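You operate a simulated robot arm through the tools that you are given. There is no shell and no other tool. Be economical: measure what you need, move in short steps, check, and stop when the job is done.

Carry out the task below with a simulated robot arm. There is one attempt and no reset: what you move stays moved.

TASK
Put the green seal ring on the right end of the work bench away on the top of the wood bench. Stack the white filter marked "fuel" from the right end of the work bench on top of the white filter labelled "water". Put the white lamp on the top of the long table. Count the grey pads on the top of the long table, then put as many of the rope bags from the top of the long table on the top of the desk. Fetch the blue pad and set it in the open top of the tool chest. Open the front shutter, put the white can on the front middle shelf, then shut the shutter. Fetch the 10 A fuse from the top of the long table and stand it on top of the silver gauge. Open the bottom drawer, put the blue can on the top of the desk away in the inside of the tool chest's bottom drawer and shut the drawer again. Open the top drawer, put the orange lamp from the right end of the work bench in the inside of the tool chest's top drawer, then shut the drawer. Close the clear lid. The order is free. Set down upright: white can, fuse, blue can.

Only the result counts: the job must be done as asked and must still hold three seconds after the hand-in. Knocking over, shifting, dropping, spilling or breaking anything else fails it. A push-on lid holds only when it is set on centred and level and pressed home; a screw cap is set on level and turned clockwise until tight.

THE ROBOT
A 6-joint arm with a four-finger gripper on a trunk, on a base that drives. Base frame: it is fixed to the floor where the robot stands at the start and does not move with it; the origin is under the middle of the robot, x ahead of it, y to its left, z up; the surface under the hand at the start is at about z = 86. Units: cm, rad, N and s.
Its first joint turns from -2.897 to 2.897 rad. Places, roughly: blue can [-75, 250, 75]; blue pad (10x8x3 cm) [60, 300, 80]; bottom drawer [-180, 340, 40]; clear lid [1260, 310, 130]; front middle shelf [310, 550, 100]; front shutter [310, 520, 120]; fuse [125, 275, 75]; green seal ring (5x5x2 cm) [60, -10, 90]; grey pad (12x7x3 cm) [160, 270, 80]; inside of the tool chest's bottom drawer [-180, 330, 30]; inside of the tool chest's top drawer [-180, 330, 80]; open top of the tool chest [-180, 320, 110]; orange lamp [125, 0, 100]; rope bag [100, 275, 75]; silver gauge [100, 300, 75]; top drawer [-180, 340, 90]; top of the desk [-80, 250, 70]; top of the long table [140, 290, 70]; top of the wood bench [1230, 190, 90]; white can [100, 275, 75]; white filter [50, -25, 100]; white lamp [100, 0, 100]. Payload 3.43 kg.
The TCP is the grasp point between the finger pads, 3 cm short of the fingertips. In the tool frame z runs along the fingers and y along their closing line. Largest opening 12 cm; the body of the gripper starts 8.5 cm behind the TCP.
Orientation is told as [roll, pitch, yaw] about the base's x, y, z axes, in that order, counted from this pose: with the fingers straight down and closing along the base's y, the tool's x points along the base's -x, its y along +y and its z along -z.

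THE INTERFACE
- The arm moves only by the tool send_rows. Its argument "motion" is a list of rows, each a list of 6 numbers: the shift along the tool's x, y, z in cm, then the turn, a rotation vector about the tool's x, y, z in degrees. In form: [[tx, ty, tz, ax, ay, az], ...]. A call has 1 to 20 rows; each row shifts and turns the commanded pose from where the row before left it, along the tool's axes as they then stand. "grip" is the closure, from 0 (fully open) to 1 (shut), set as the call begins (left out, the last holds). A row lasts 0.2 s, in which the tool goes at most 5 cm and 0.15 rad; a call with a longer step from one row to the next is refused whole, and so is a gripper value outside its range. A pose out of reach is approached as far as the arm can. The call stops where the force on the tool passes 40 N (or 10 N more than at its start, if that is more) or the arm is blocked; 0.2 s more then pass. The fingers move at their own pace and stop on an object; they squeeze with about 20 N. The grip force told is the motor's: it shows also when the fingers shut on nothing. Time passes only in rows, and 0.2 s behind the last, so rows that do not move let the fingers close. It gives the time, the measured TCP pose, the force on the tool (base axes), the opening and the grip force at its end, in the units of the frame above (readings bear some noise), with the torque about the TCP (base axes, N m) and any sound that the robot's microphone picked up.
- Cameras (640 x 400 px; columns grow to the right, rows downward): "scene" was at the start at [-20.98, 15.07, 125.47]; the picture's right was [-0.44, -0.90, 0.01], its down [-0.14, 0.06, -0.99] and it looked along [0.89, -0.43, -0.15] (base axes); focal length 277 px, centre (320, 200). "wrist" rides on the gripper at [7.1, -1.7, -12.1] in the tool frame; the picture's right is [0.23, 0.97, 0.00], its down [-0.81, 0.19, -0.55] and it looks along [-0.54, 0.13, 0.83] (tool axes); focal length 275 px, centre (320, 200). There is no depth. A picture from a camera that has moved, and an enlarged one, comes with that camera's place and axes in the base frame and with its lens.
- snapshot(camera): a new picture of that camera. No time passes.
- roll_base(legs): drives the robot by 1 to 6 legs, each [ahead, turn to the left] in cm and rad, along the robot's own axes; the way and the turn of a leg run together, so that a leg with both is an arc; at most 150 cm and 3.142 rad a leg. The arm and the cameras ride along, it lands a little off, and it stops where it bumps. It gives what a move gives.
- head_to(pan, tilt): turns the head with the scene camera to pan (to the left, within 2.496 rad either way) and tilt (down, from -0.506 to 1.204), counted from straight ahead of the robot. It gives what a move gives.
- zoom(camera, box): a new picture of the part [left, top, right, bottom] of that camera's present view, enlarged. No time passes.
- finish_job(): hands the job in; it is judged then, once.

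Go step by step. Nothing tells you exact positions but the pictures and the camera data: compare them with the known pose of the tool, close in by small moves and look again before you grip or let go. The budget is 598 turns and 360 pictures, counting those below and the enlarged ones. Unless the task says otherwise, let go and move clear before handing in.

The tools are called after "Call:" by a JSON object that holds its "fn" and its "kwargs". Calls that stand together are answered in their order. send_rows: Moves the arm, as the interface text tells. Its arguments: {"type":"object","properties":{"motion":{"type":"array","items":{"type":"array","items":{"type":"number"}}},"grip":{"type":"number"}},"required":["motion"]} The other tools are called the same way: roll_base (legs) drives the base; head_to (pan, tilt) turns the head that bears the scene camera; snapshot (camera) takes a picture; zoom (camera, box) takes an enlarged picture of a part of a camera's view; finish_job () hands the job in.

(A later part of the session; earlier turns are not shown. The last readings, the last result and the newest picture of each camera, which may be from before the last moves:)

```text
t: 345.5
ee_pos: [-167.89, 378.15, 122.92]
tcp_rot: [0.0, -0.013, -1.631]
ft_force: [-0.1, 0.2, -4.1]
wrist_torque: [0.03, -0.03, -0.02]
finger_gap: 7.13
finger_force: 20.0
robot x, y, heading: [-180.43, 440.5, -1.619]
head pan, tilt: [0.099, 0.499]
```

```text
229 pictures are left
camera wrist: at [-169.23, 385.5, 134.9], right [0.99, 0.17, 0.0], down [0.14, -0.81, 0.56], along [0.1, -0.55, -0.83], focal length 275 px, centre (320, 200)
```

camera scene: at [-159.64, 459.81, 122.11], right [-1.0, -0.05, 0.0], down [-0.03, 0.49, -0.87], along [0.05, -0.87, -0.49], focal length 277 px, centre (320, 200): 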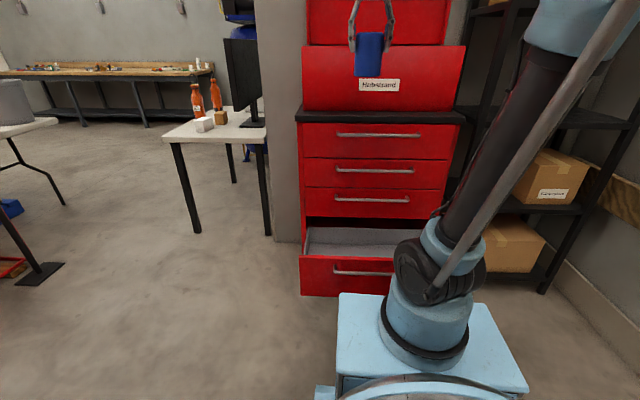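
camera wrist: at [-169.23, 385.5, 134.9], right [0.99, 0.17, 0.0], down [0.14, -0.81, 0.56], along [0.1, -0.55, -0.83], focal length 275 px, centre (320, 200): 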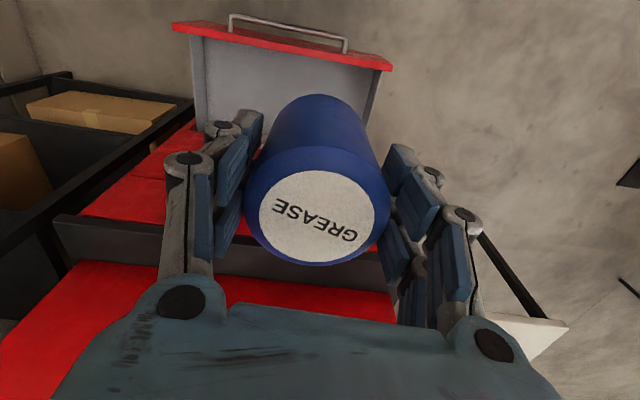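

Align over the open drawer at about (-176, 361), then lower stepwise.

Call:
{"fn": "send_rows", "kwargs": {"motion": [[-4.4, -1.8, 0, 0, 0.7, 0], [-4.4, -1.8, 0, 0, 0, 0], [-4.4, -1.8, 0, 0, 0, 0], [-4.4, -1.8, 0, 0, 0, 0], [0, 0, 5, 0, 0, 0], [0, 0, 5, 0, 0, 0], [0, 0, 5, 0, 0, 0], [0, 0, 5, 0, 0, 0], [0, 0, 5, 0, 0, 0], [0, 0, 5, 0, 0, 0], [0, 0, 0, 0, 0, 0]]}}

Call:
{"fn": "snapshot", "kwargs": {"camera": "wrist"}}

Call:
{"fn": "snapshot", "kwargs": {"camera": "scene"}}

```text
t: 347.9
ee_pos: [-176.1, 361.15, 92.96]
tcp_rot: [-0.001, -0.001, -1.629]
ft_force: [0.7, -0.1, -3.8]
wrist_torque: [0.05, -0.04, -0.02]
finger_gap: 7.13
finger_force: 19.2
robot x, y, heading: [-180.59, 440.42, -1.617]
head pan, tilt: [0.099, 0.499]
```

```text
228 pictures are left
camera wrist: at [-177.42, 368.24, 105.02], right [0.99, 0.17, 0.0], down [0.14, -0.82, 0.55], along [0.1, -0.54, -0.83], focal length 275 px, centre (320, 200)
```

wrist: 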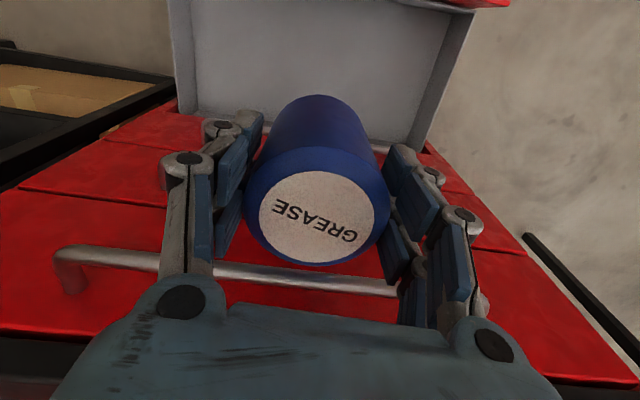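

```text
227 pictures are left
camera scene: at [-159.64, 459.8, 122.12], right [-1.0, -0.05, 0.0], down [-0.03, 0.49, -0.87], along [0.05, -0.87, -0.49], focal length 277 px, centre (320, 200)
```

scene: 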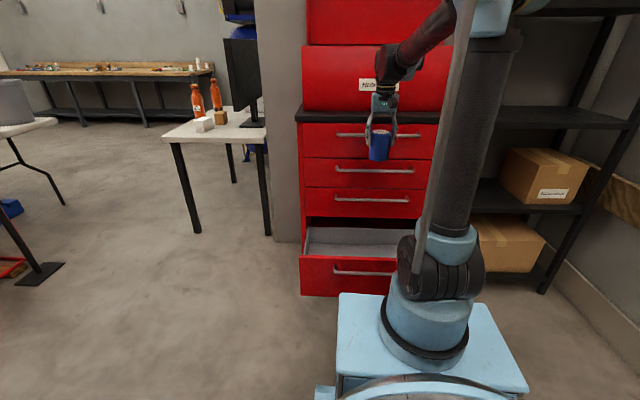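

Call:
{"fn": "send_rows", "kwargs": {"motion": [[0, 0, 5, 0, 0, 0], [0, 0, 5, 0, 0, 0], [0, 0, 5, 0, 0, 0], [0, 0, 5, 0, 0, 0], [0, 0, 5, 0, 0, 0], [0, 0, 5, 0, 0, 0], [0, 0, 5, 0, 0, 0], [0, 0, 5, 0, 0, 0], [0, 0, 0, 0, 0, 0]]}}

Call:
{"fn": "snapshot", "kwargs": {"camera": "wrist"}}

Call:
{"fn": "snapshot", "kwargs": {"camera": "scene"}}

```text
t: 349.9
ee_pos: [-175.97, 361.04, 52.89]
tcp_rot: [0.001, 0.0, -1.631]
ft_force: [0.2, -1.1, -3.8]
wrist_torque: [0.01, -0.02, -0.01]
finger_gap: 7.11
finger_force: 19.7
robot x, y, heading: [-180.71, 440.57, -1.618]
head pan, tilt: [0.099, 0.499]
```

```text
226 pictures are left
camera wrist: at [-177.32, 368.17, 64.98], right [0.99, 0.17, 0.0], down [0.14, -0.82, 0.55], along [0.1, -0.54, -0.83], focal length 275 px, centre (320, 200)
```

wrist: 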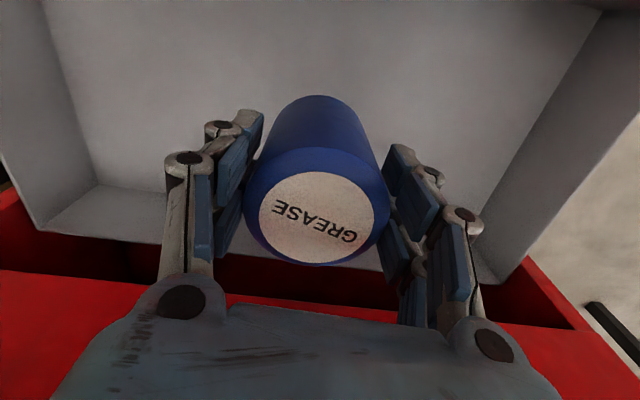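

```text
225 pictures are left
camera scene: at [-159.64, 459.79, 122.12], right [-1.0, -0.05, 0.0], down [-0.03, 0.49, -0.87], along [0.05, -0.87, -0.49], focal length 277 px, centre (320, 200)
```

scene: 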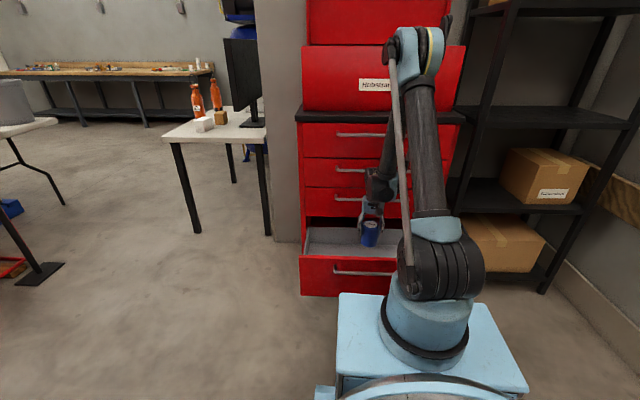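

Call:
{"fn": "send_rows", "kwargs": {"motion": [[0, 0, 3, 0, 0, 0], [0, 0, 3, 0, 0, 0], [0, 0, 1, 0, 0, 0], [0, 0, 1, 0, 0, 0], [0, 0, 0, 0, 0, 0]]}}

Call:
{"fn": "snapshot", "kwargs": {"camera": "wrist"}}

```text
t: 351.1
ee_pos: [-175.67, 358.36, 47.25]
tcp_rot: [-0.001, 0.004, -1.63]
ft_force: [-0.3, 0.2, -3.5]
wrist_torque: [0.04, 0.01, -0.03]
finger_gap: 7.1
finger_force: 20.1
out of reach, approached as far as the arm can: row 2, 3, 4
robot x, y, heading: [-180.39, 440.49, -1.62]
head pan, tilt: [0.099, 0.499]
```

```text
224 pictures are left
camera wrist: at [-177.06, 365.63, 59.28], right [0.99, 0.17, 0.0], down [0.14, -0.82, 0.55], along [0.1, -0.54, -0.83], focal length 275 px, centre (320, 200)
```

wrist: 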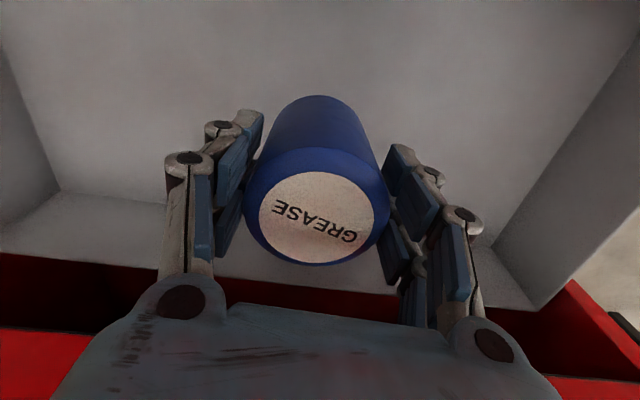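

Arm limit: need more stretch. Lift, back the base 15 cm, extend, and lower again.

Call:
{"fn": "send_rows", "kwargs": {"motion": [[0, 0, -5, 0, 0, 0], [0, 0, -5, 0, 0, 0], [0, 0, -5, 0, 0, 0], [0, 0, -5, 0, 0, 0], [0, 0, 0, 0, 0, 0]]}}

Call:
{"fn": "roll_base", "kwargs": {"legs": [[-15, 0]]}}

Call:
{"fn": "send_rows", "kwargs": {"motion": [[-4, 0, 0, 0, 0.7, 0], [-4, 0, 0, 0, 0, 0], [-4, 0, 0, 0, 0, 0], [-2, 0, 0, 0, 0, 0], [0, 0, 0, 0, 0, 0]]}}

```text
t: 352.3
ee_pos: [-175.79, 358.54, 67.16]
tcp_rot: [0.0, -0.001, -1.629]
ft_force: [-0.5, 0.6, -4.6]
wrist_torque: [0.06, 0.02, 0.02]
finger_gap: 7.12
finger_force: 20.2
robot x, y, heading: [-180.5, 440.61, -1.614]
head pan, tilt: [0.099, 0.499]
```

```text
t: 353.7
ee_pos: [-175.13, 373.3, 67.23]
tcp_rot: [0.0, 0.0, -1.631]
ft_force: [-1.1, -1.2, -4.3]
wrist_torque: [0.06, 0.01, -0.02]
finger_gap: 7.12
finger_force: 19.8
robot x, y, heading: [-179.26, 455.41, -1.619]
head pan, tilt: [0.099, 0.499]
```

```text
t: 354.9
ee_pos: [-176.0, 360.23, 68.29]
tcp_rot: [0.001, 0.0, -1.631]
ft_force: [0.6, 0.1, -3.8]
wrist_torque: [0.02, -0.01, 0.03]
finger_gap: 7.12
finger_force: 20.1
robot x, y, heading: [-180.03, 455.19, -1.616]
head pan, tilt: [0.099, 0.499]
```

Call:
{"fn": "send_rows", "kwargs": {"motion": [[0, 0, 5, 0, 0, 0], [0, 0, 5, 0, 0, 0], [0, 0, 5, 0, 0, 0], [0, 0, 5, 0, 0, 0], [0, 0, 2, 0, 0, 0], [0, 0, 1, 0, 0, 0], [0, 0, 1, 0, 0, 0], [0, 0, 0, 0, 0, 0]]}}

Call:
{"fn": "snapshot", "kwargs": {"camera": "wrist"}}

```text
t: 356.7
ee_pos: [-175.8, 360.3, 44.19]
tcp_rot: [-0.002, 0.0, -1.631]
ft_force: [-1.1, -0.1, -4.9]
wrist_torque: [0.03, 0.02, -0.02]
finger_gap: 7.12
finger_force: 20.5
robot x, y, heading: [-179.57, 455.37, -1.614]
head pan, tilt: [0.099, 0.499]
```

```text
223 pictures are left
camera wrist: at [-177.28, 367.52, 56.22], right [0.98, 0.17, 0.0], down [0.14, -0.82, 0.55], along [0.1, -0.54, -0.83], focal length 275 px, centre (320, 200)
```

wrist: 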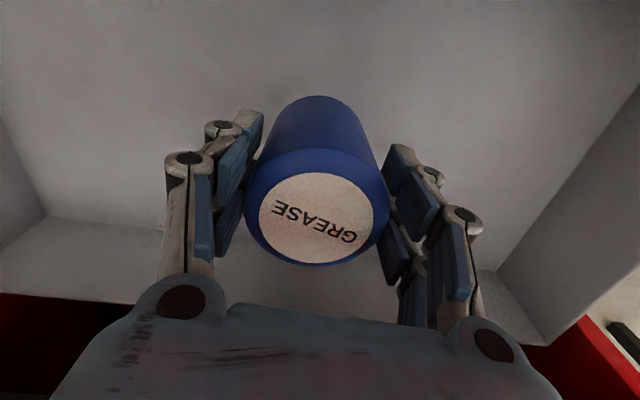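

Call:
{"fn": "send_rows", "kwargs": {"motion": [[0, 0, 1, 0, 0, 0], [0, 0, 1, 0, 0, 0], [0, 0, 1, 0, 0, 0], [0, 0, 0.5, 0, 0, 0], [0, 0, 0.5, 0, 0, 0], [0, 0, 0, 0, 0, 0]]}}

Call:
{"fn": "snapshot", "kwargs": {"camera": "wrist"}}

```text
t: 358.1
ee_pos: [-175.98, 360.36, 40.27]
tcp_rot: [0.0, 0.001, -1.629]
ft_force: [1.0, 0.4, -3.5]
wrist_torque: [0.01, 0.0, 0.01]
finger_gap: 7.12
finger_force: 20.0
robot x, y, heading: [-180.1, 455.29, -1.617]
head pan, tilt: [0.099, 0.499]
```

```text
222 pictures are left
camera wrist: at [-177.28, 367.52, 52.25], right [0.98, 0.17, 0.0], down [0.14, -0.82, 0.55], along [0.1, -0.54, -0.83], focal length 275 px, centre (320, 200)
```

wrist: 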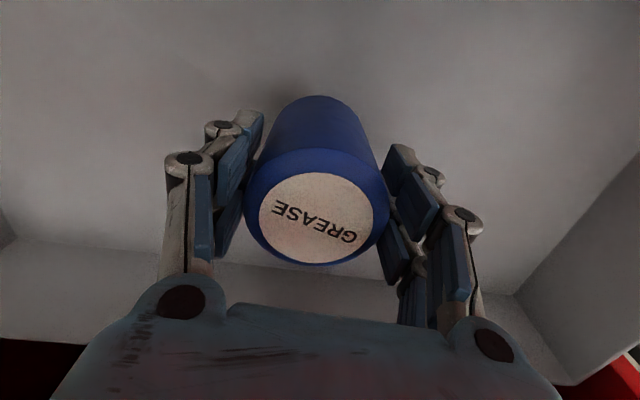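

Call:
{"fn": "send_rows", "kwargs": {"motion": [[0, 0, 1, 0, 0, 0], [0, 0, 1, 0, 0, 0], [0, 0, 0.5, 0, 0, 0], [0, 0, 0.4, 0, 0, 0], [0, 0, 0, 0, 0, 0]]}}

Call:
{"fn": "snapshot", "kwargs": {"camera": "wrist"}}

```text
t: 359.3
ee_pos: [-175.97, 360.26, 37.39]
tcp_rot: [0.0, -0.001, -1.629]
ft_force: [-2.7, -0.8, 13.7]
wrist_torque: [-0.14, 0.13, -0.09]
finger_gap: 7.15
finger_force: 20.0
robot x, y, heading: [-179.73, 455.27, -1.623]
head pan, tilt: [0.099, 0.499]
```

```text
221 pictures are left
camera wrist: at [-177.32, 367.53, 49.41], right [0.99, 0.17, 0.0], down [0.14, -0.82, 0.55], along [0.1, -0.55, -0.83], focal length 275 px, centre (320, 200)
```

wrist: 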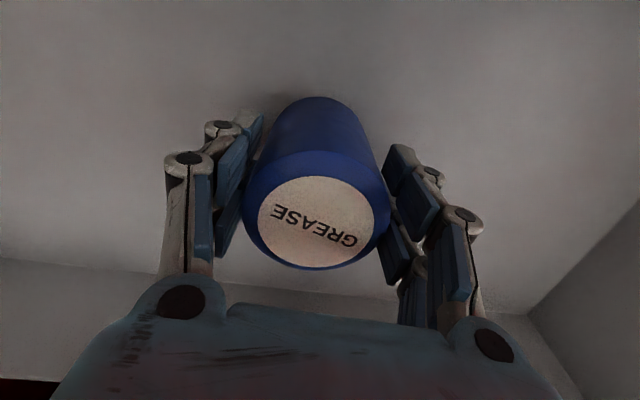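

Contact with the drawer floor. Release and rise straight up.

Call:
{"fn": "send_rows", "kwargs": {"motion": [[0, 0, 0, 0, 0, 0], [0, 0, 0, 0, 0, 0]], "grip": 0.25}}

Call:
{"fn": "send_rows", "kwargs": {"motion": [[0, 0, -3, 0, 0, 0], [0, 0, -5, 0, 0, 0], [0, 0, -5, 0, 0, 0], [0, 0, -5, 0, 0, 0], [0, 0, -5, 0, 0, 0], [0, 0, -5, 0, 0, 0], [0, 0, -5, 0, 0, 0], [0, 0, -5, 0, 0, 0], [0, 0, 0, 0, 0, 0]]}}

Call:
{"fn": "snapshot", "kwargs": {"camera": "wrist"}}

```text
t: 359.9
ee_pos: [-175.87, 360.36, 37.39]
tcp_rot: [-0.001, 0.001, -1.631]
ft_force: [0.7, 0.0, 0.0]
wrist_torque: [0.02, 0.02, -0.01]
finger_gap: 9.0
finger_force: 0.0
robot x, y, heading: [-179.77, 455.43, -1.621]
head pan, tilt: [0.099, 0.499]
```

```text
t: 361.9
ee_pos: [-175.87, 360.38, 75.36]
tcp_rot: [0.0, 0.001, -1.631]
ft_force: [0.1, 0.2, 0.1]
wrist_torque: [0.01, 0.03, 0.02]
finger_gap: 8.99
finger_force: 0.1
robot x, y, heading: [-179.62, 455.47, -1.62]
head pan, tilt: [0.099, 0.499]
```

```text
220 pictures are left
camera wrist: at [-177.25, 367.58, 87.36], right [0.98, 0.17, 0.0], down [0.14, -0.82, 0.55], along [0.1, -0.54, -0.83], focal length 275 px, centre (320, 200)
```

wrist: 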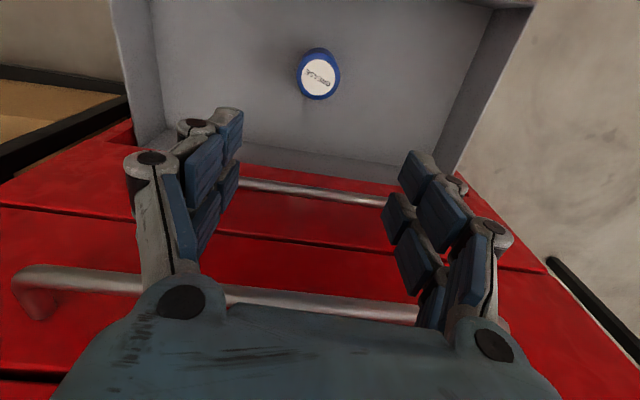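

The can stands in the drawer. Now close it: retreat, turn the tool horizontal, straddle the bar and push.

Call:
{"fn": "send_rows", "kwargs": {"motion": [[0, 0, -5, 0, 0, 0], [0, 0, -5, 0, 0, 0], [0, 0, -5, 0, 0, 0], [0, 0, -5, 0, 0, 0], [0, 0, -5, 0, 0, 0]], "grip": 0.4}}

Call:
{"fn": "roll_base", "kwargs": {"legs": [[0, 0.05], [-70, 0]]}}

Call:
{"fn": "send_rows", "kwargs": {"motion": [[0, 0, 0, 0, 0, 8.3], [0, 0, 0, 0, 0, 8.3], [0, 0, 0, 0, 0, 8.3], [0, 0, 0, 0, 0, 8.3], [0, 0, 0, 0, 0, 8.3], [0, 0, 0, 0, 0, 8.3], [0, 0, 0, 0, 0, 8.3], [0, 0, 0, 0, 0, 8.3], [0, 0, 0, 0, 0, 8.3], [0, 0, 0, 0, 0, 8.3], [0, 0, 0, 0, 0, 6], [0, 0, 0, 0, 0, 0]]}}

Call:
{"fn": "send_rows", "kwargs": {"motion": [[0, 0, 0, -8, 0, 0], [0, 0, 0, -8, 0, 0], [0, 0, 0, -8, 0, 0], [0, 0, 0, -8, 0, 0], [0, 0, 0, -8, 0, 0], [0, 0, 0, -8, 0, 0], [0, 0, 0, -8, 0, 0], [0, 0, 0, -8, 0, 0], [0, 0, 0, -8, 0, 0], [0, 0, 0, -8, 0, 0], [0, 0, 0, 0, 0, 0]]}}

```text
t: 363.1
ee_pos: [-175.95, 360.16, 100.42]
tcp_rot: [0.001, 0.001, -1.63]
ft_force: [0.0, -0.3, 0.9]
wrist_torque: [0.0, -0.01, -0.02]
finger_gap: 7.22
finger_force: 0.1
robot x, y, heading: [-179.45, 455.6, -1.617]
head pan, tilt: [0.099, 0.499]
```

```text
t: 367.4
ee_pos: [-171.18, 430.84, 100.38]
tcp_rot: [0.0, 0.001, -1.576]
ft_force: [-0.9, 0.6, -0.2]
wrist_torque: [0.02, 0.01, -0.03]
finger_gap: 7.19
finger_force: 0.1
robot x, y, heading: [-180.59, 525.93, -1.562]
head pan, tilt: [0.099, 0.499]
```

```text
t: 370.0
ee_pos: [-171.31, 432.13, 101.62]
tcp_rot: [0.012, 0.001, -3.13]
ft_force: [-0.1, 0.5, 0.3]
wrist_torque: [0.01, 0.01, 0.0]
finger_gap: 7.22
finger_force: 0.1
robot x, y, heading: [-180.3, 525.42, -1.56]
head pan, tilt: [0.099, 0.499]
```

```text
t: 372.4
ee_pos: [-171.35, 432.05, 101.45]
tcp_rot: [1.41, 0.001, -3.127]
ft_force: [0.6, 0.3, 0.4]
wrist_torque: [0.0, -0.04, -0.04]
finger_gap: 7.22
finger_force: 0.0
robot x, y, heading: [-180.19, 525.8, -1.561]
head pan, tilt: [0.099, 0.499]
```

Call:
{"fn": "send_rows", "kwargs": {"motion": [[0, -1, 4.3, 0, 0, 0], [0, -1, 4.3, 0, 0, 0], [0, -1, 4.3, 0, 0, 0], [0, -1, 4.3, 0, 0, 0], [0, -1, 4.3, 0, 0, 0], [0, -4.5, 0, 0, 0, 0], [0, -4.5, 0, 0, 0, 0], [0, -4.5, 0, 0, 0, 0], [0, -4.5, 0, 0, 0, 0], [0, -4.5, 0, 0, 0, 0], [0, -4.5, 0, 0, 0, 0], [0, -4.5, 0, 0, 0, 0], [0, -4.5, 0, 0, 0, 0], [0, -4.5, 0, 0, 0, 0], [0, 0, 0, 0, 0, 0]]}}

Call:
{"fn": "snapshot", "kwargs": {"camera": "wrist"}}

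Call:
{"fn": "snapshot", "kwargs": {"camera": "scene"}}

```text
t: 375.6
ee_pos: [-170.48, 412.63, 56.18]
tcp_rot: [1.407, 0.001, -3.126]
ft_force: [0.6, -1.0, 0.5]
wrist_torque: [0.02, 0.01, 0.0]
finger_gap: 7.2
finger_force: 0.0
out of reach, approached as far as the arm can: row 12, 13, 14
robot x, y, heading: [-180.06, 525.93, -1.561]
head pan, tilt: [0.099, 0.499]
```

```text
219 pictures are left
camera wrist: at [-163.58, 424.95, 56.5], right [0.23, -0.16, 0.96], down [-0.82, 0.5, 0.28], along [-0.53, -0.85, -0.01], focal length 275 px, centre (320, 200)
```

wrist: 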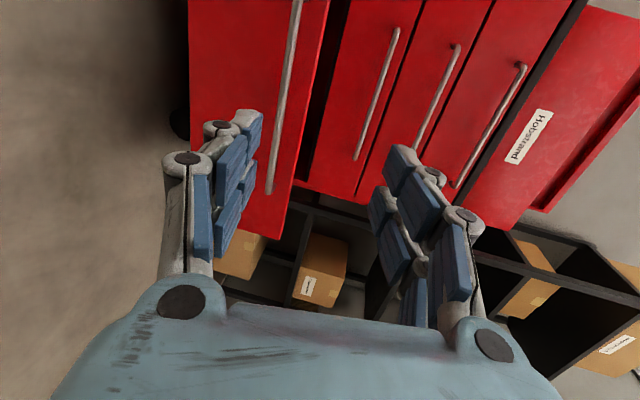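

```text
218 pictures are left
camera scene: at [-160.58, 546.28, 122.12], right [-0.99, -0.11, 0.0], down [-0.05, 0.49, -0.87], along [0.1, -0.87, -0.49], focal length 277 px, centre (320, 200)
```

scene: 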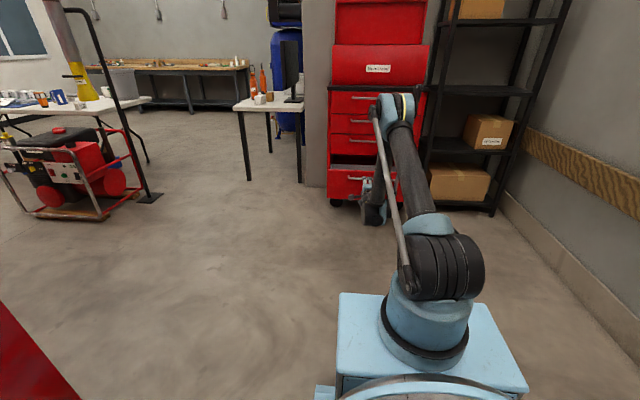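

Call:
{"fn": "send_rows", "kwargs": {"motion": [[-2.5, 0, 4, 0, 0, 0], [-2.5, 0, 4, 0, 0, 0], [0, -3, 1, 0, 0, 0], [0, -3, 0, 0, 0, 0], [0, -2.2, 0, 0, 0, 0], [0, 0, 0, 0, 0, 0]]}}

Call:
{"fn": "snapshot", "kwargs": {"camera": "wrist"}}

```text
t: 377.0
ee_pos: [-175.3, 405.1, 46.7]
tcp_rot: [1.408, -0.001, -3.129]
ft_force: [0.4, 0.6, 0.1]
wrist_torque: [0.0, 0.01, 0.0]
finger_gap: 7.18
finger_force: 0.1
robot x, y, heading: [-180.18, 525.96, -1.558]
head pan, tilt: [0.099, 0.499]
```

```text
217 pictures are left
camera wrist: at [-168.4, 417.38, 46.95], right [0.23, -0.15, 0.96], down [-0.82, 0.5, 0.28], along [-0.53, -0.85, -0.01], focal length 275 px, centre (320, 200)
```

wrist: 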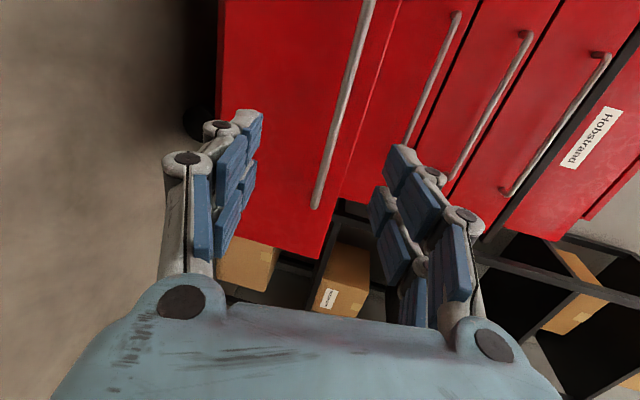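

Bar sits centred between the fingers. Approach to near contact.

Call:
{"fn": "send_rows", "kwargs": {"motion": [[0, -1, 0, 0, 0, 0], [0, 0, 0, 0, 0, 0]]}}

Call:
{"fn": "roll_base", "kwargs": {"legs": [[22, 0]]}}

Call:
{"fn": "send_rows", "kwargs": {"motion": [[0, 0, 0, 0, 0, 0], [0, 0, 0, 0, 0, 0]]}}

Call:
{"fn": "snapshot", "kwargs": {"camera": "wrist"}}

```text
t: 377.6
ee_pos: [-175.19, 405.23, 45.62]
tcp_rot: [1.409, -0.001, -3.13]
ft_force: [-0.1, 0.4, 0.1]
wrist_torque: [-0.03, -0.01, 0.0]
finger_gap: 7.23
finger_force: 0.2
robot x, y, heading: [-180.36, 525.59, -1.56]
head pan, tilt: [0.099, 0.499]
```

```text
t: 379.3
ee_pos: [-175.16, 383.13, 45.7]
tcp_rot: [1.41, 0.002, -3.13]
ft_force: [-0.5, -0.2, -0.1]
wrist_torque: [-0.03, -0.01, 0.0]
finger_gap: 7.22
finger_force: 0.0
robot x, y, heading: [-179.86, 503.8, -1.565]
head pan, tilt: [0.099, 0.499]
```

```text
t: 379.9
ee_pos: [-175.22, 383.81, 47.23]
tcp_rot: [1.419, 0.002, -3.128]
ft_force: [1.5, 0.0, 0.0]
wrist_torque: [0.01, -0.02, 0.03]
finger_gap: 7.2
finger_force: 0.0
robot x, y, heading: [-179.82, 503.36, -1.557]
head pan, tilt: [0.099, 0.499]
```

```text
216 pictures are left
camera wrist: at [-168.32, 396.01, 47.29], right [0.23, -0.14, 0.96], down [-0.82, 0.51, 0.27], along [-0.53, -0.85, 0.0], focal length 275 px, centre (320, 200)
```

wrist: 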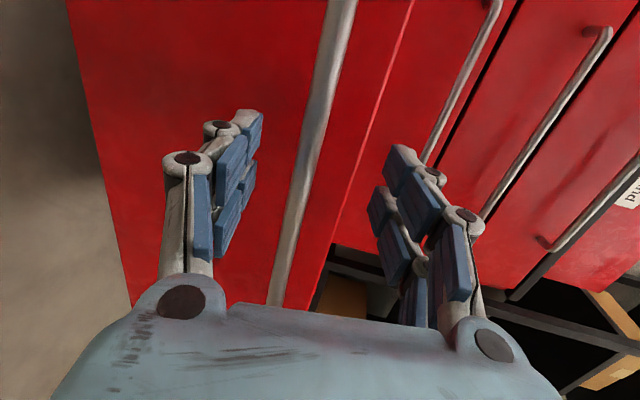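

Narrow the fingers a little so both touch the panel, lower slightly, and push in steps.

Call:
{"fn": "send_rows", "kwargs": {"motion": [[0, -1.7, 0, 0, 0, 0], [0, 0, 0, 0, 0, 0]], "grip": 0.68}}

Call:
{"fn": "roll_base", "kwargs": {"legs": [[10, 0]]}}

Call:
{"fn": "snapshot", "kwargs": {"camera": "wrist"}}

```text
t: 380.5
ee_pos: [-175.22, 384.03, 45.48]
tcp_rot: [1.423, 0.001, -3.13]
ft_force: [0.5, 0.6, 0.0]
wrist_torque: [-0.01, -0.01, 0.01]
finger_gap: 3.85
finger_force: 0.0
robot x, y, heading: [-179.94, 503.42, -1.559]
head pan, tilt: [0.099, 0.499]
```

```text
t: 381.7
ee_pos: [-175.19, 373.98, 45.47]
tcp_rot: [1.422, 0.001, -3.129]
ft_force: [0.0, 2.0, 0.2]
wrist_torque: [-0.13, 0.03, -0.03]
finger_gap: 3.86
finger_force: 0.0
robot x, y, heading: [-180.37, 493.44, -1.563]
head pan, tilt: [0.099, 0.499]
```

```text
215 pictures are left
camera wrist: at [-168.25, 386.21, 45.6], right [0.23, -0.14, 0.96], down [-0.82, 0.51, 0.27], along [-0.53, -0.85, 0.0], focal length 275 px, centre (320, 200)
```

wrist: 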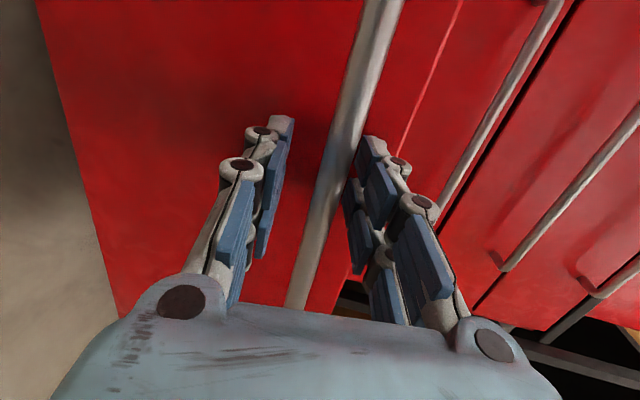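

Pushing smoothly. Continue.

Call:
{"fn": "send_rows", "kwargs": {"motion": [[0, -1.6, 0, 0, 0, 0], [0, 0, 0, 0, 0, 0]]}}

Call:
{"fn": "roll_base", "kwargs": {"legs": [[12, 0]]}}

Call:
{"fn": "send_rows", "kwargs": {"motion": [[0, -1.6, 0, 0, 0, 0], [0, 0, 0, 0, 0, 0]]}}

Call:
{"fn": "snapshot", "kwargs": {"camera": "wrist"}}

```text
t: 382.3
ee_pos: [-175.24, 374.8, 45.48]
tcp_rot: [1.432, 0.002, -3.126]
ft_force: [-0.2, 0.3, 0.2]
wrist_torque: [-0.01, -0.02, 0.0]
finger_gap: 3.85
finger_force: 0.1
robot x, y, heading: [-179.81, 493.55, -1.562]
head pan, tilt: [0.099, 0.499]
```

```text
t: 383.5
ee_pos: [-175.4, 362.72, 45.5]
tcp_rot: [1.433, 0.002, -3.13]
ft_force: [0.7, 1.8, -0.2]
wrist_torque: [-0.06, 0.06, 0.01]
finger_gap: 3.86
finger_force: 0.0
robot x, y, heading: [-179.78, 481.61, -1.563]
head pan, tilt: [0.099, 0.499]
```

```text
t: 384.1
ee_pos: [-175.3, 363.48, 45.37]
tcp_rot: [1.446, 0.001, -3.127]
ft_force: [0.7, -0.8, 0.0]
wrist_torque: [0.01, 0.0, -0.01]
finger_gap: 3.81
finger_force: 0.1
robot x, y, heading: [-180.08, 481.4, -1.561]
head pan, tilt: [0.099, 0.499]
```

```text
214 pictures are left
camera wrist: at [-168.43, 375.71, 45.12], right [0.23, -0.12, 0.97], down [-0.82, 0.51, 0.26], along [-0.53, -0.85, 0.02], focal length 275 px, centre (320, 200)
```

wrist: 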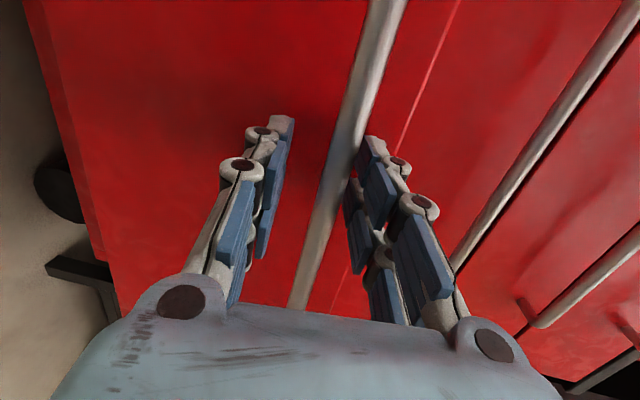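

Call:
{"fn": "roll_base", "kwargs": {"legs": [[13.5, 0]]}}

Call:
{"fn": "snapshot", "kwargs": {"camera": "wrist"}}

Call:
{"fn": "zoom", "kwargs": {"camera": "scene", "box": [300, 60, 480, 240]}}

```text
t: 385.5
ee_pos: [-175.28, 352.2, 47.92]
tcp_rot: [1.468, 0.002, -3.126]
ft_force: [9.3, -1.5, -32.5]
wrist_torque: [-0.09, -0.28, 0.1]
finger_gap: 5.55
finger_force: 14.4
robot x, y, heading: [-179.86, 469.38, -1.562]
head pan, tilt: [0.099, 0.499]
stopped in leg 1: the force on the tool passed its limit at 81 N (the readings are from after the stop); the commanded pose is now the measured one
```

```text
213 pictures are left
camera wrist: at [-168.47, 364.54, 47.6], right [0.23, -0.1, 0.97], down [-0.82, 0.52, 0.25], along [-0.52, -0.85, 0.04], focal length 275 px, centre (320, 200)
```

wrist: 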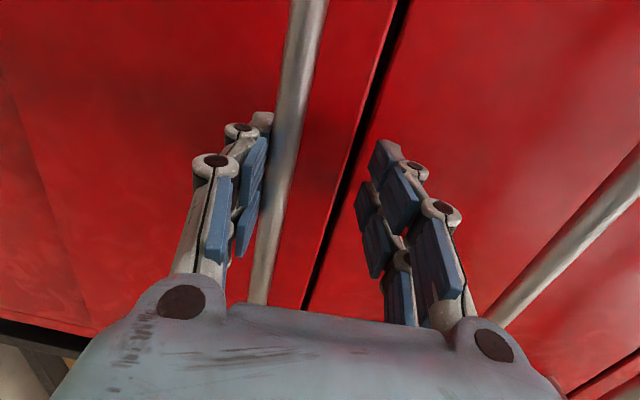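

```text
2.22 times, centred on (390, 150) of scene
camera zoom: at [-159.95, 489.29, 122.15], right [-0.99, -0.11, 0.0], down [-0.05, 0.49, -0.87], along [0.09, -0.87, -0.49], focal length 615 px, centre (164, 311)
```

zoom: 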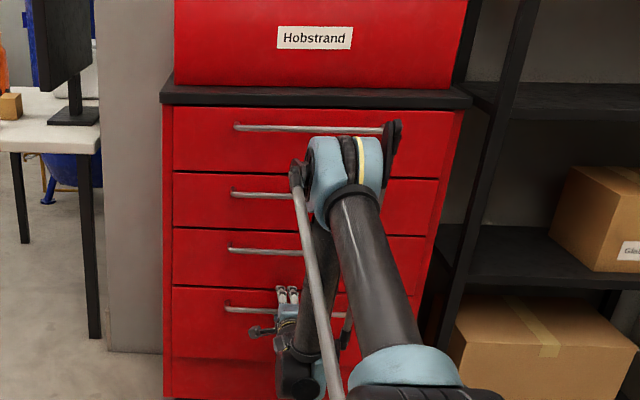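

The bottom drawer looks shut. Open the fingers and back away.

Call:
{"fn": "send_rows", "kwargs": {"motion": [[0, -0.8, 0, 0, 0, 0], [0, 0, 0, 0, 0, 0]], "grip": 0.4}}

Call:
{"fn": "roll_base", "kwargs": {"legs": [[-25, 0]]}}

Call:
{"fn": "snapshot", "kwargs": {"camera": "wrist"}}

```text
t: 386.1
ee_pos: [-175.36, 351.7, 47.58]
tcp_rot: [1.47, 0.001, -3.126]
ft_force: [0.3, 0.2, 0.2]
wrist_torque: [0.0, 0.0, 0.02]
finger_gap: 7.19
finger_force: 0.0
out of reach, approached as far as the arm can: row 1
robot x, y, heading: [-179.9, 469.06, -1.562]
head pan, tilt: [0.099, 0.499]
```

```text
t: 387.9
ee_pos: [-175.67, 376.72, 47.67]
tcp_rot: [1.471, 0.001, -3.127]
ft_force: [0.2, -0.1, 0.7]
wrist_torque: [0.03, -0.01, 0.03]
finger_gap: 7.17
finger_force: 0.1
robot x, y, heading: [-179.78, 494.21, -1.56]
head pan, tilt: [0.099, 0.499]
```

```text
211 pictures are left
camera wrist: at [-168.85, 388.88, 47.12], right [0.23, -0.09, 0.97], down [-0.82, 0.52, 0.25], along [-0.53, -0.85, 0.04], focal length 275 px, centre (320, 200)
```

wrist: 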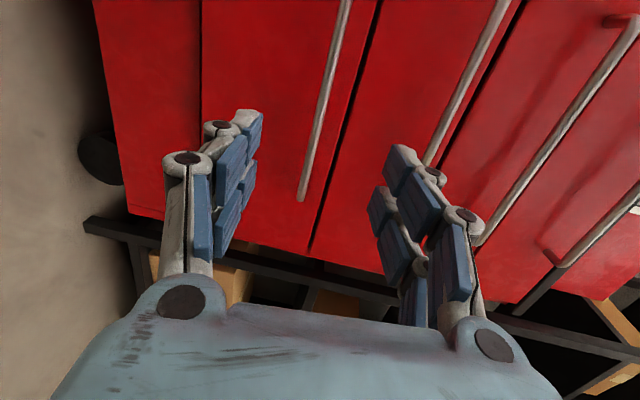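

Shut. Now raise to the top handle (z≈90) with the same tool orientation.

Call:
{"fn": "send_rows", "kwargs": {"motion": [[0, 4.4, -1, 0, 0, 0], [0, 4.4, 0, 0, 0, 0], [0, 4.4, 0, 0, 0, 0], [0, 4.4, 0, 0, 0, 0], [0, 4.4, 0, 0, 0, 0], [0, 4.4, 0, 0, 0, 0], [0, 4.4, 0, 0, 0, 0], [0, 4.4, 0, 0, 0, 0], [0, 4.4, 0, 0, 0, 0], [0, 2, 0, -3, 0, 0], [0, 0, 0, 0, 0, 0]]}}

Call:
{"fn": "snapshot", "kwargs": {"camera": "wrist"}}

```text
t: 390.3
ee_pos: [-176.11, 374.53, 90.66]
tcp_rot: [1.533, 0.003, -3.122]
ft_force: [-0.7, 0.6, 0.3]
wrist_torque: [0.0, 0.01, 0.01]
finger_gap: 7.21
finger_force: 0.0
robot x, y, heading: [-180.21, 493.62, -1.562]
head pan, tilt: [0.099, 0.499]
```

```text
210 pictures are left
camera wrist: at [-169.19, 386.76, 89.39], right [0.23, -0.03, 0.97], down [-0.82, 0.53, 0.21], along [-0.52, -0.85, 0.09], focal length 275 px, centre (320, 200)
```

wrist: 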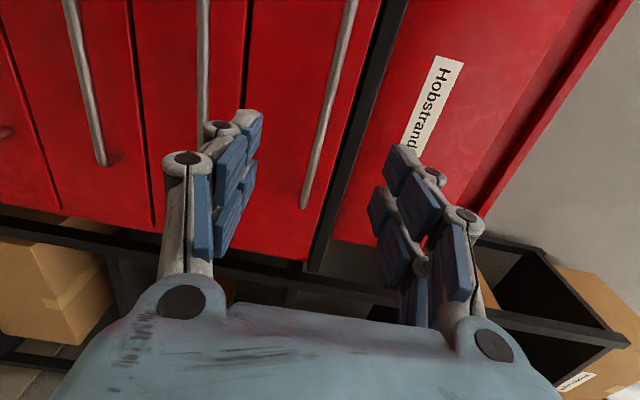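

Close the gap to 4 cm and drive in.

Call:
{"fn": "roll_base", "kwargs": {"legs": [[19, 0]]}}

Call:
{"fn": "send_rows", "kwargs": {"motion": [[0, 0, 0, 0, 0, 0], [0, 0, 0, 0, 0, 0]], "grip": 0.66}}

Call:
{"fn": "snapshot", "kwargs": {"camera": "wrist"}}

```text
t: 391.9
ee_pos: [-175.83, 355.27, 90.54]
tcp_rot: [1.532, 0.002, -3.123]
ft_force: [0.2, -0.2, -0.3]
wrist_torque: [0.01, 0.01, 0.0]
finger_gap: 7.2
finger_force: 0.1
robot x, y, heading: [-179.26, 474.46, -1.56]
head pan, tilt: [0.099, 0.499]
```

```text
t: 392.5
ee_pos: [-176.19, 356.51, 92.03]
tcp_rot: [1.54, -0.001, -3.119]
ft_force: [-0.5, 0.5, 0.2]
wrist_torque: [-0.01, 0.01, -0.02]
finger_gap: 4.11
finger_force: 0.0
robot x, y, heading: [-179.7, 474.55, -1.564]
head pan, tilt: [0.099, 0.499]
```

```text
209 pictures are left
camera wrist: at [-169.47, 368.67, 90.7], right [0.23, -0.02, 0.97], down [-0.82, 0.53, 0.21], along [-0.52, -0.85, 0.1], focal length 275 px, centre (320, 200)
```

wrist: 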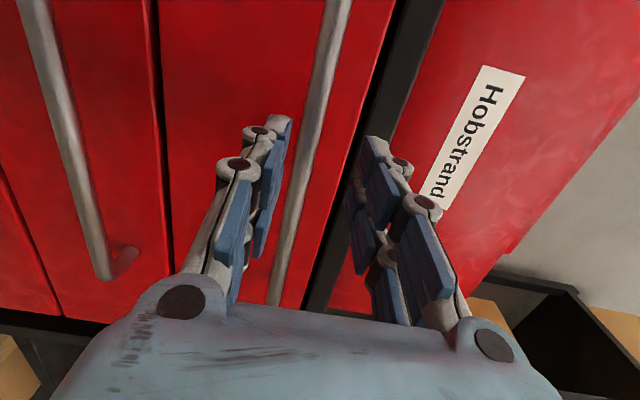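

Call:
{"fn": "send_rows", "kwargs": {"motion": [[0, -1.1, 0, 0, 0, 0], [0, 0, 2, 0, 0, 0], [0, 0, 1.5, 0, 0, 0], [0, 0, 0.8, 0, 0, 0], [0, 0, 0, 0, 0, 0]]}}

Call:
{"fn": "snapshot", "kwargs": {"camera": "wrist"}}

```text
t: 393.7
ee_pos: [-176.1, 352.09, 90.84]
tcp_rot: [1.541, 0.0, -3.121]
ft_force: [-0.3, 1.2, -0.4]
wrist_torque: [-0.01, 0.01, 0.02]
finger_gap: 4.1
finger_force: 0.1
robot x, y, heading: [-179.52, 474.37, -1.566]
head pan, tilt: [0.099, 0.499]
```

```text
208 pictures are left
camera wrist: at [-169.37, 364.37, 89.45], right [0.23, -0.02, 0.97], down [-0.82, 0.53, 0.21], along [-0.52, -0.85, 0.1], focal length 275 px, centre (320, 200)
```

wrist: 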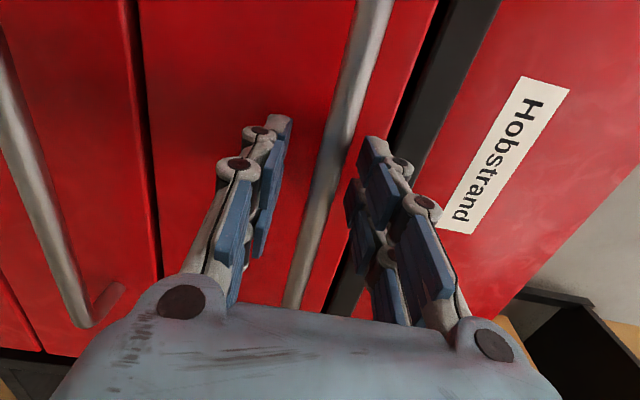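

Close on the bar and pull with the arm.

Call:
{"fn": "send_rows", "kwargs": {"motion": [[0, 0, 0, 0, 0, 0], [0, 0, 0, 0, 0, 0], [0, 0, 0, 0, 0, 0]], "grip": 1}}

Call:
{"fn": "send_rows", "kwargs": {"motion": [[0, 0, -1, 0, 0, 0], [0, 0, -2, 0, 0, 0], [0, 0, -2, 0, 0, 0], [0, 0, -2, 0, 0, 0], [0, 0, -2, 0, 0, 0], [0, 0, 0, 0, 0, 0]]}}

```text
t: 394.5
ee_pos: [-176.1, 352.32, 91.03]
tcp_rot: [1.542, 0.001, -3.119]
ft_force: [-3.4, -6.6, 30.6]
wrist_torque: [-0.17, 0.01, 0.73]
finger_gap: 1.27
finger_force: 45.7
robot x, y, heading: [-179.98, 474.65, -1.564]
head pan, tilt: [0.099, 0.499]
```

```text
t: 395.9
ee_pos: [-176.14, 361.22, 91.07]
tcp_rot: [1.541, 0.0, -3.117]
ft_force: [19.7, 1.8, 2.4]
wrist_torque: [0.04, -0.02, -0.21]
finger_gap: 1.28
finger_force: 44.8
robot x, y, heading: [-179.94, 474.48, -1.564]
head pan, tilt: [0.099, 0.499]
```

Call:
{"fn": "send_rows", "kwargs": {"motion": [[0.2, 0, -2.5, 0, 0, 0], [0.2, 0, -2.5, 0, 0, 0], [0, 0, -2.5, 0, 0, 0], [0, 0, -2.5, 0, 0, 0], [0, 0, -2, 0, 0, 0], [0, 0, -2, 0, 0, 0], [0, 0, -2, 0, 0, 0], [0, 0, 0, 0, 0, 0]]}}

Call:
{"fn": "snapshot", "kwargs": {"camera": "scene"}}

```text
t: 396.8
ee_pos: [-176.23, 370.12, 92.09]
tcp_rot: [1.543, -0.001, -3.116]
ft_force: [33.7, -0.7, -87.6]
wrist_torque: [0.38, -0.57, 0.44]
finger_gap: 3.32
finger_force: 44.5
robot x, y, heading: [-179.86, 474.75, -1.561]
head pan, tilt: [0.099, 0.499]
stopped in row 4: the force on the tool passed its limit at 44 N (the readings are from after the stop); the commanded pose is now the measured one
```

```text
207 pictures are left
camera scene: at [-159.89, 494.81, 122.17], right [-0.99, -0.11, 0.0], down [-0.05, 0.49, -0.87], along [0.09, -0.86, -0.49], focal length 277 px, centre (320, 200)
```

scene: 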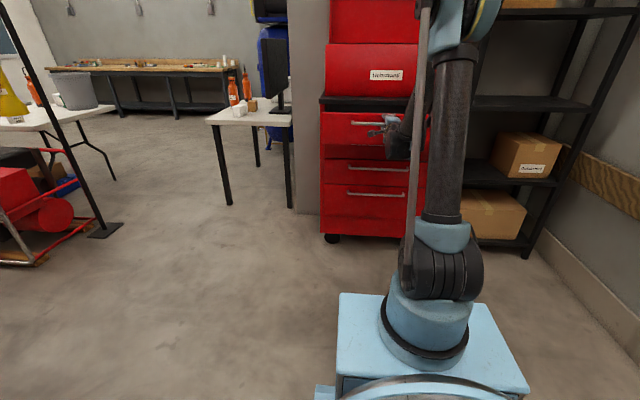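

Correct the sideways and vertical preload, then continue pulling.

Call:
{"fn": "send_rows", "kwargs": {"motion": [[0.4, -0.8, 0, 0, 0, 0], [0, -0.6, 0, 0, 0, 0], [0, 0, 0, 0, 0, 0]]}}

```text
t: 397.6
ee_pos: [-176.21, 370.27, 90.96]
tcp_rot: [1.546, 0.001, -3.122]
ft_force: [-4.1, -1.8, -10.6]
wrist_torque: [0.06, 0.08, -0.3]
finger_gap: 1.28
finger_force: 44.8
robot x, y, heading: [-179.58, 474.9, -1.563]
head pan, tilt: [0.099, 0.499]
```

Call:
{"fn": "send_rows", "kwargs": {"motion": [[0.05, 0, -2, 0, 0, 0], [0.05, 0, -2, 0, 0, 0], [0.05, 0, -2, 0, 0, 0], [0.05, 0, -2, 0, 0, 0], [0, 0, 0, 0, 0, 0]]}}

```text
t: 398.6
ee_pos: [-176.36, 379.16, 92.0]
tcp_rot: [1.548, -0.002, -3.117]
ft_force: [24.8, -2.1, -86.7]
wrist_torque: [0.37, -0.43, 0.78]
finger_gap: 3.08
finger_force: 44.5
robot x, y, heading: [-179.91, 474.67, -1.569]
head pan, tilt: [0.099, 0.499]
stopped in row 5: the force on the tool passed its limit at 46 N (the readings are from after the stop); the commanded pose is now the measured one
```

Call:
{"fn": "send_rows", "kwargs": {"motion": [[0.3, -0.8, 0, 0, 0, 0], [0, -0.5, 0, 0, 0, 0], [0, 0, 0, 0, 0, 0]]}}

Call:
{"fn": "send_rows", "kwargs": {"motion": [[0.05, 0, -1, 0, 0, 0], [0.05, 0, -1, 0, 0, 0], [0, 0, 0, 0, 0, 0]]}}

Call:
{"fn": "send_rows", "kwargs": {"motion": [[0, 0, 0, 0, 0, 0], [0, 0, 0, 0, 0, 0]], "grip": 0.6}}

Call:
{"fn": "send_rows", "kwargs": {"motion": [[0, 0, -3, 0, 0, 0], [0, 0, -4, 0, 0, 0], [0, 0, -4, 0, 0, 0], [0, 0, 0, 0, 0, 0]]}}

Call:
{"fn": "snapshot", "kwargs": {"camera": "scene"}}

```text
t: 399.4
ee_pos: [-176.33, 379.31, 91.01]
tcp_rot: [1.552, 0.001, -3.122]
ft_force: [-5.9, -1.2, 5.7]
wrist_torque: [-0.01, 0.06, -0.93]
finger_gap: 1.3
finger_force: 44.6
robot x, y, heading: [-179.68, 474.81, -1.563]
head pan, tilt: [0.099, 0.499]
```

```text
t: 400.3
ee_pos: [-176.55, 382.0, 91.77]
tcp_rot: [1.552, -0.044, -3.121]
ft_force: [7.5, -20.1, -89.8]
wrist_torque: [0.87, -2.23, 0.88]
finger_gap: 2.89
finger_force: 44.5
robot x, y, heading: [-179.76, 474.77, -1.562]
head pan, tilt: [0.099, 0.499]
stopped in row 3: the force on the tool passed its limit at 40 N (the readings are from after the stop); the commanded pose is now the measured one
```

```text
t: 400.9
ee_pos: [-176.46, 382.27, 92.01]
tcp_rot: [1.556, -0.042, -3.123]
ft_force: [-0.6, 0.2, -0.7]
wrist_torque: [-0.03, -0.02, 0.02]
finger_gap: 4.81
finger_force: 0.1
robot x, y, heading: [-179.59, 474.59, -1.566]
head pan, tilt: [0.099, 0.499]
```

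```text
t: 401.9
ee_pos: [-176.71, 393.19, 92.1]
tcp_rot: [1.554, -0.041, -3.12]
ft_force: [-0.1, -0.4, 0.2]
wrist_torque: [-0.01, -0.02, -0.02]
finger_gap: 4.78
finger_force: 0.1
robot x, y, heading: [-179.8, 474.65, -1.563]
head pan, tilt: [0.099, 0.499]
```

```text
206 pictures are left
camera scene: at [-160.0, 495.19, 122.11], right [-0.99, -0.11, 0.0], down [-0.05, 0.49, -0.87], along [0.09, -0.87, -0.49], focal length 277 px, centre (320, 200)
```

scene: 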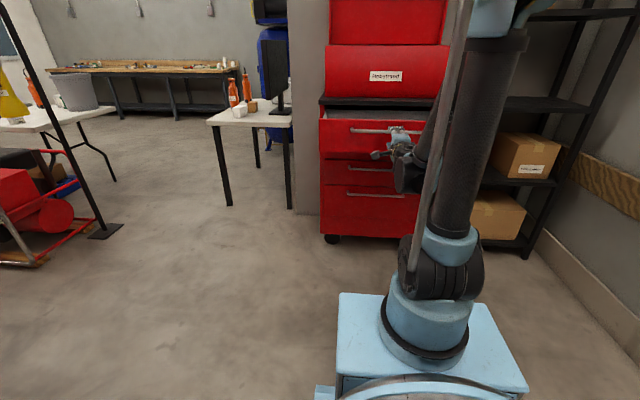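

Top drawer is open. Reorient the tool downward, retract, and go fetch the orange lamp.

Call:
{"fn": "send_rows", "kwargs": {"motion": [[0, 0, -3, 8.1, 0, 0], [0, 0, 0, 8.1, 0, 0], [0, 0, 0, 8.1, 0, 0], [0, 0, 0, 8.1, 0, 0], [0, 0, 0, 8.1, 0, 0], [0, 0, 0, 8.1, 0, 0], [0, 0, 0, 8.1, 0, 0], [0, 0, 0, 8.1, 0, 0], [0, 0, 0, 8.1, 0, 0], [0, 0, 0, 8.1, 0, 0], [0, 0, 0, 8.1, 0, 0], [0, 0, 0, 0, 0, 0]]}}

Call:
{"fn": "send_rows", "kwargs": {"motion": [[0, -4, -2.5, 0, 0, 0], [0, -4, -2.5, 0, 0, 0], [0, -4, -2.5, 0, 0, 0], [0, -4, -2.5, 0, 0, 0], [0, -4, -2.5, 0, 0, 0], [0, 0, -2.5, 0, 0, -8.2], [0, 0, -2.5, 0, 0, -8.2], [0, 0, -2.5, 0, 0, -8.2], [0, 0, -2.5, 0, 0, -8.2], [0, 0, 0, 0, 0, -8.2], [0, 0, 0, 0, 0, -8.2], [0, 0, 0, 0, 0, -8.2], [0, 0, 0, 0, 0, -8.2], [0, 0, 0, 0, 0, -8.2], [0, 0, 0, 0, 0, -8.2], [0, 0, 0, 0, 0, -8.2], [0, 0, 0, 0, 0, 0]]}}

Call:
{"fn": "roll_base", "kwargs": {"legs": [[0, 0.88], [83, 0], [83, 0], [0, -0.28], [106, 0]]}}

```text
t: 404.5
ee_pos: [-176.82, 395.28, 92.39]
tcp_rot: [0.007, 0.001, -3.124]
ft_force: [0.3, -0.7, 0.8]
wrist_torque: [0.01, 0.01, 0.01]
finger_gap: 4.79
finger_force: 0.0
out of reach, approached as far as the arm can: row 1
robot x, y, heading: [-180.2, 474.44, -1.559]
head pan, tilt: [0.099, 0.499]
```

```text
t: 408.1
ee_pos: [-177.12, 415.38, 114.65]
tcp_rot: [0.001, -0.008, -1.55]
ft_force: [0.5, 0.1, -0.4]
wrist_torque: [0.0, -0.01, -0.04]
finger_gap: 4.78
finger_force: 0.1
robot x, y, heading: [-179.89, 474.42, -1.561]
head pan, tilt: [0.099, 0.499]
```

```text
t: 425.4
ee_pos: [45.23, 235.68, 114.69]
tcp_rot: [0.0, -0.008, -0.947]
ft_force: [0.2, 0.3, 0.8]
wrist_torque: [0.04, -0.01, -0.03]
finger_gap: 4.81
finger_force: 0.2
robot x, y, heading: [9.16, 283.43, -0.958]
head pan, tilt: [0.099, 0.499]
```

Call:
{"fn": "roll_base", "kwargs": {"legs": [[0, -0.612], [70, 0], [0, 0.696], [100, 0], [57, 0], [0, -0.69]]}}

Call:
{"fn": "snapshot", "kwargs": {"camera": "wrist"}}

Call:
{"fn": "snapshot", "kwargs": {"camera": "scene"}}

```text
t: 443.1
ee_pos: [110.53, 33.52, 115.38]
tcp_rot: [-0.001, -0.02, -1.559]
ft_force: [-0.1, 0.5, 0.3]
wrist_torque: [-0.05, 0.02, -0.01]
finger_gap: 4.78
finger_force: 0.1
robot x, y, heading: [108.59, 91.51, -1.574]
head pan, tilt: [0.099, 0.499]
```

```text
205 pictures are left
camera wrist: at [108.56, 40.85, 127.27], right [0.97, 0.24, -0.01], down [0.2, -0.8, 0.57], along [0.13, -0.55, -0.82], focal length 275 px, centre (320, 200)
```

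wrist: 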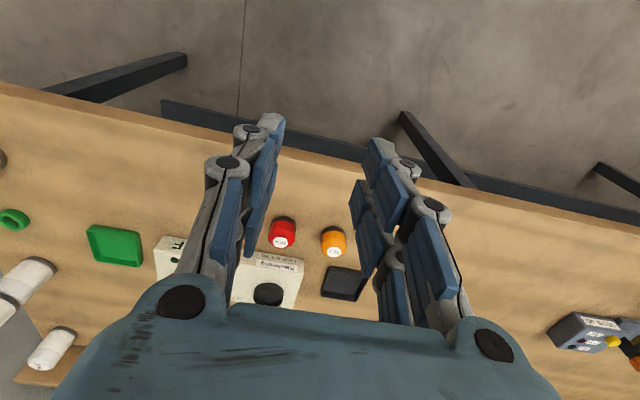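

```text
204 pictures are left
camera scene: at [128.75, 111.73, 122.11], right [-1.0, -0.1, 0.0], down [-0.05, 0.49, -0.87], along [0.09, -0.87, -0.49], focal length 277 px, centre (320, 200)
```

scene: 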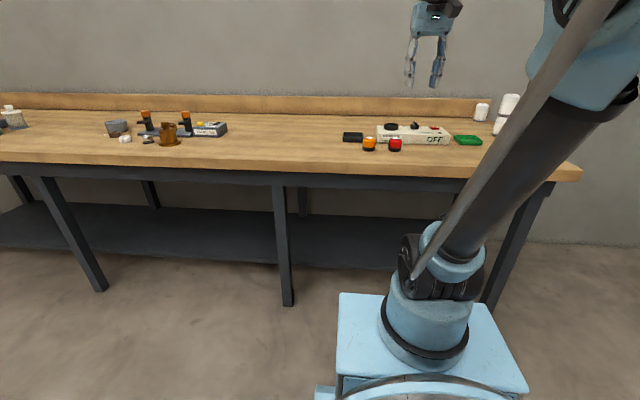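

Call:
{"fn": "send_rows", "kwargs": {"motion": [[-3.8, 1.25, 2.2, 0, 1.1, 0], [-3.8, 1.25, 2.2, 0, 0, 0], [-3.8, 1.25, 2.2, 0, 0, 0], [-3.8, 1.25, 2.2, 0, 0, 0], [-3.8, 1.25, 2.2, 0, 0, 0], [-3.8, 1.25, 2.2, 0, 0, 0], [-3.8, 1.25, 2.2, 0, 0, 0], [0, 0, 0, 0, 0, 0]], "grip": 0.35}}

Call:
{"fn": "snapshot", "kwargs": {"camera": "wrist"}}

```text
t: 444.9
ee_pos: [119.57, 8.22, 100.93]
tcp_rot: [-0.001, -0.013, -1.558]
ft_force: [1.3, -0.3, 0.6]
wrist_torque: [0.02, 0.0, -0.03]
finger_gap: 7.83
finger_force: 0.0
robot x, y, heading: [109.12, 91.61, -1.571]
head pan, tilt: [0.099, 0.499]
```

```text
203 pictures are left
camera wrist: at [117.7, 15.5, 112.94], right [0.97, 0.24, 0.0], down [0.2, -0.8, 0.56], along [0.13, -0.55, -0.83], focal length 275 px, centre (320, 200)
```

wrist: 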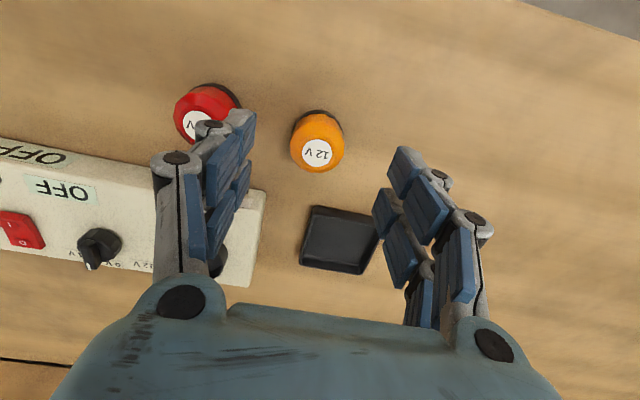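

Call:
{"fn": "send_rows", "kwargs": {"motion": [[-2.7, 0.2, 2, 0, 0.7, 0], [0, 0, 4, 0, 0, 0], [0, 0, 3.5, 0, 0, 0], [0, 0, 1.8, 0, 0, 0], [0, 0, 0, 0, 0, 0]]}}

Call:
{"fn": "snapshot", "kwargs": {"camera": "wrist"}}

Call:
{"fn": "send_rows", "kwargs": {"motion": [[0, 0, 0, 0, 0, 0], [0, 0, 0, 0, 0, 0], [0, 0, 0, 0, 0, 0]], "grip": 1}}

```text
t: 446.1
ee_pos: [119.71, 5.55, 89.71]
tcp_rot: [0.0, -0.002, -1.558]
ft_force: [-0.4, -0.4, -0.3]
wrist_torque: [0.0, 0.04, 0.01]
finger_gap: 7.8
finger_force: 0.0
robot x, y, heading: [109.03, 91.37, -1.573]
head pan, tilt: [0.099, 0.499]
```

```text
202 pictures are left
camera wrist: at [117.76, 12.59, 101.78], right [0.97, 0.24, 0.0], down [0.2, -0.81, 0.55], along [0.13, -0.54, -0.83], focal length 275 px, centre (320, 200)
```

wrist: 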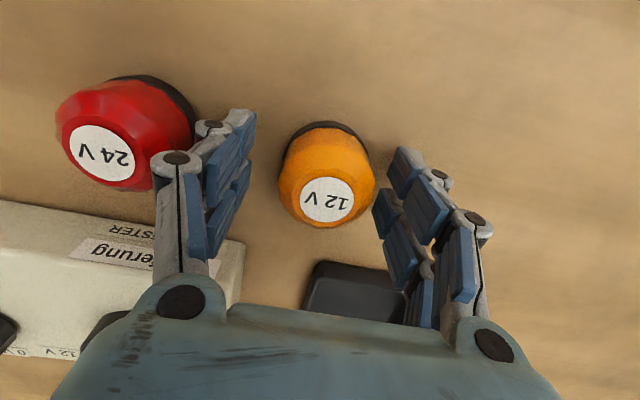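

```text
t: 446.9
ee_pos: [119.48, 5.52, 89.83]
tcp_rot: [0.0, -0.002, -1.559]
ft_force: [-0.6, -0.3, 0.3]
wrist_torque: [0.01, 0.0, 0.0]
finger_gap: 4.85
finger_force: 19.8
robot x, y, heading: [108.94, 91.14, -1.57]
head pan, tilt: [0.099, 0.499]
```

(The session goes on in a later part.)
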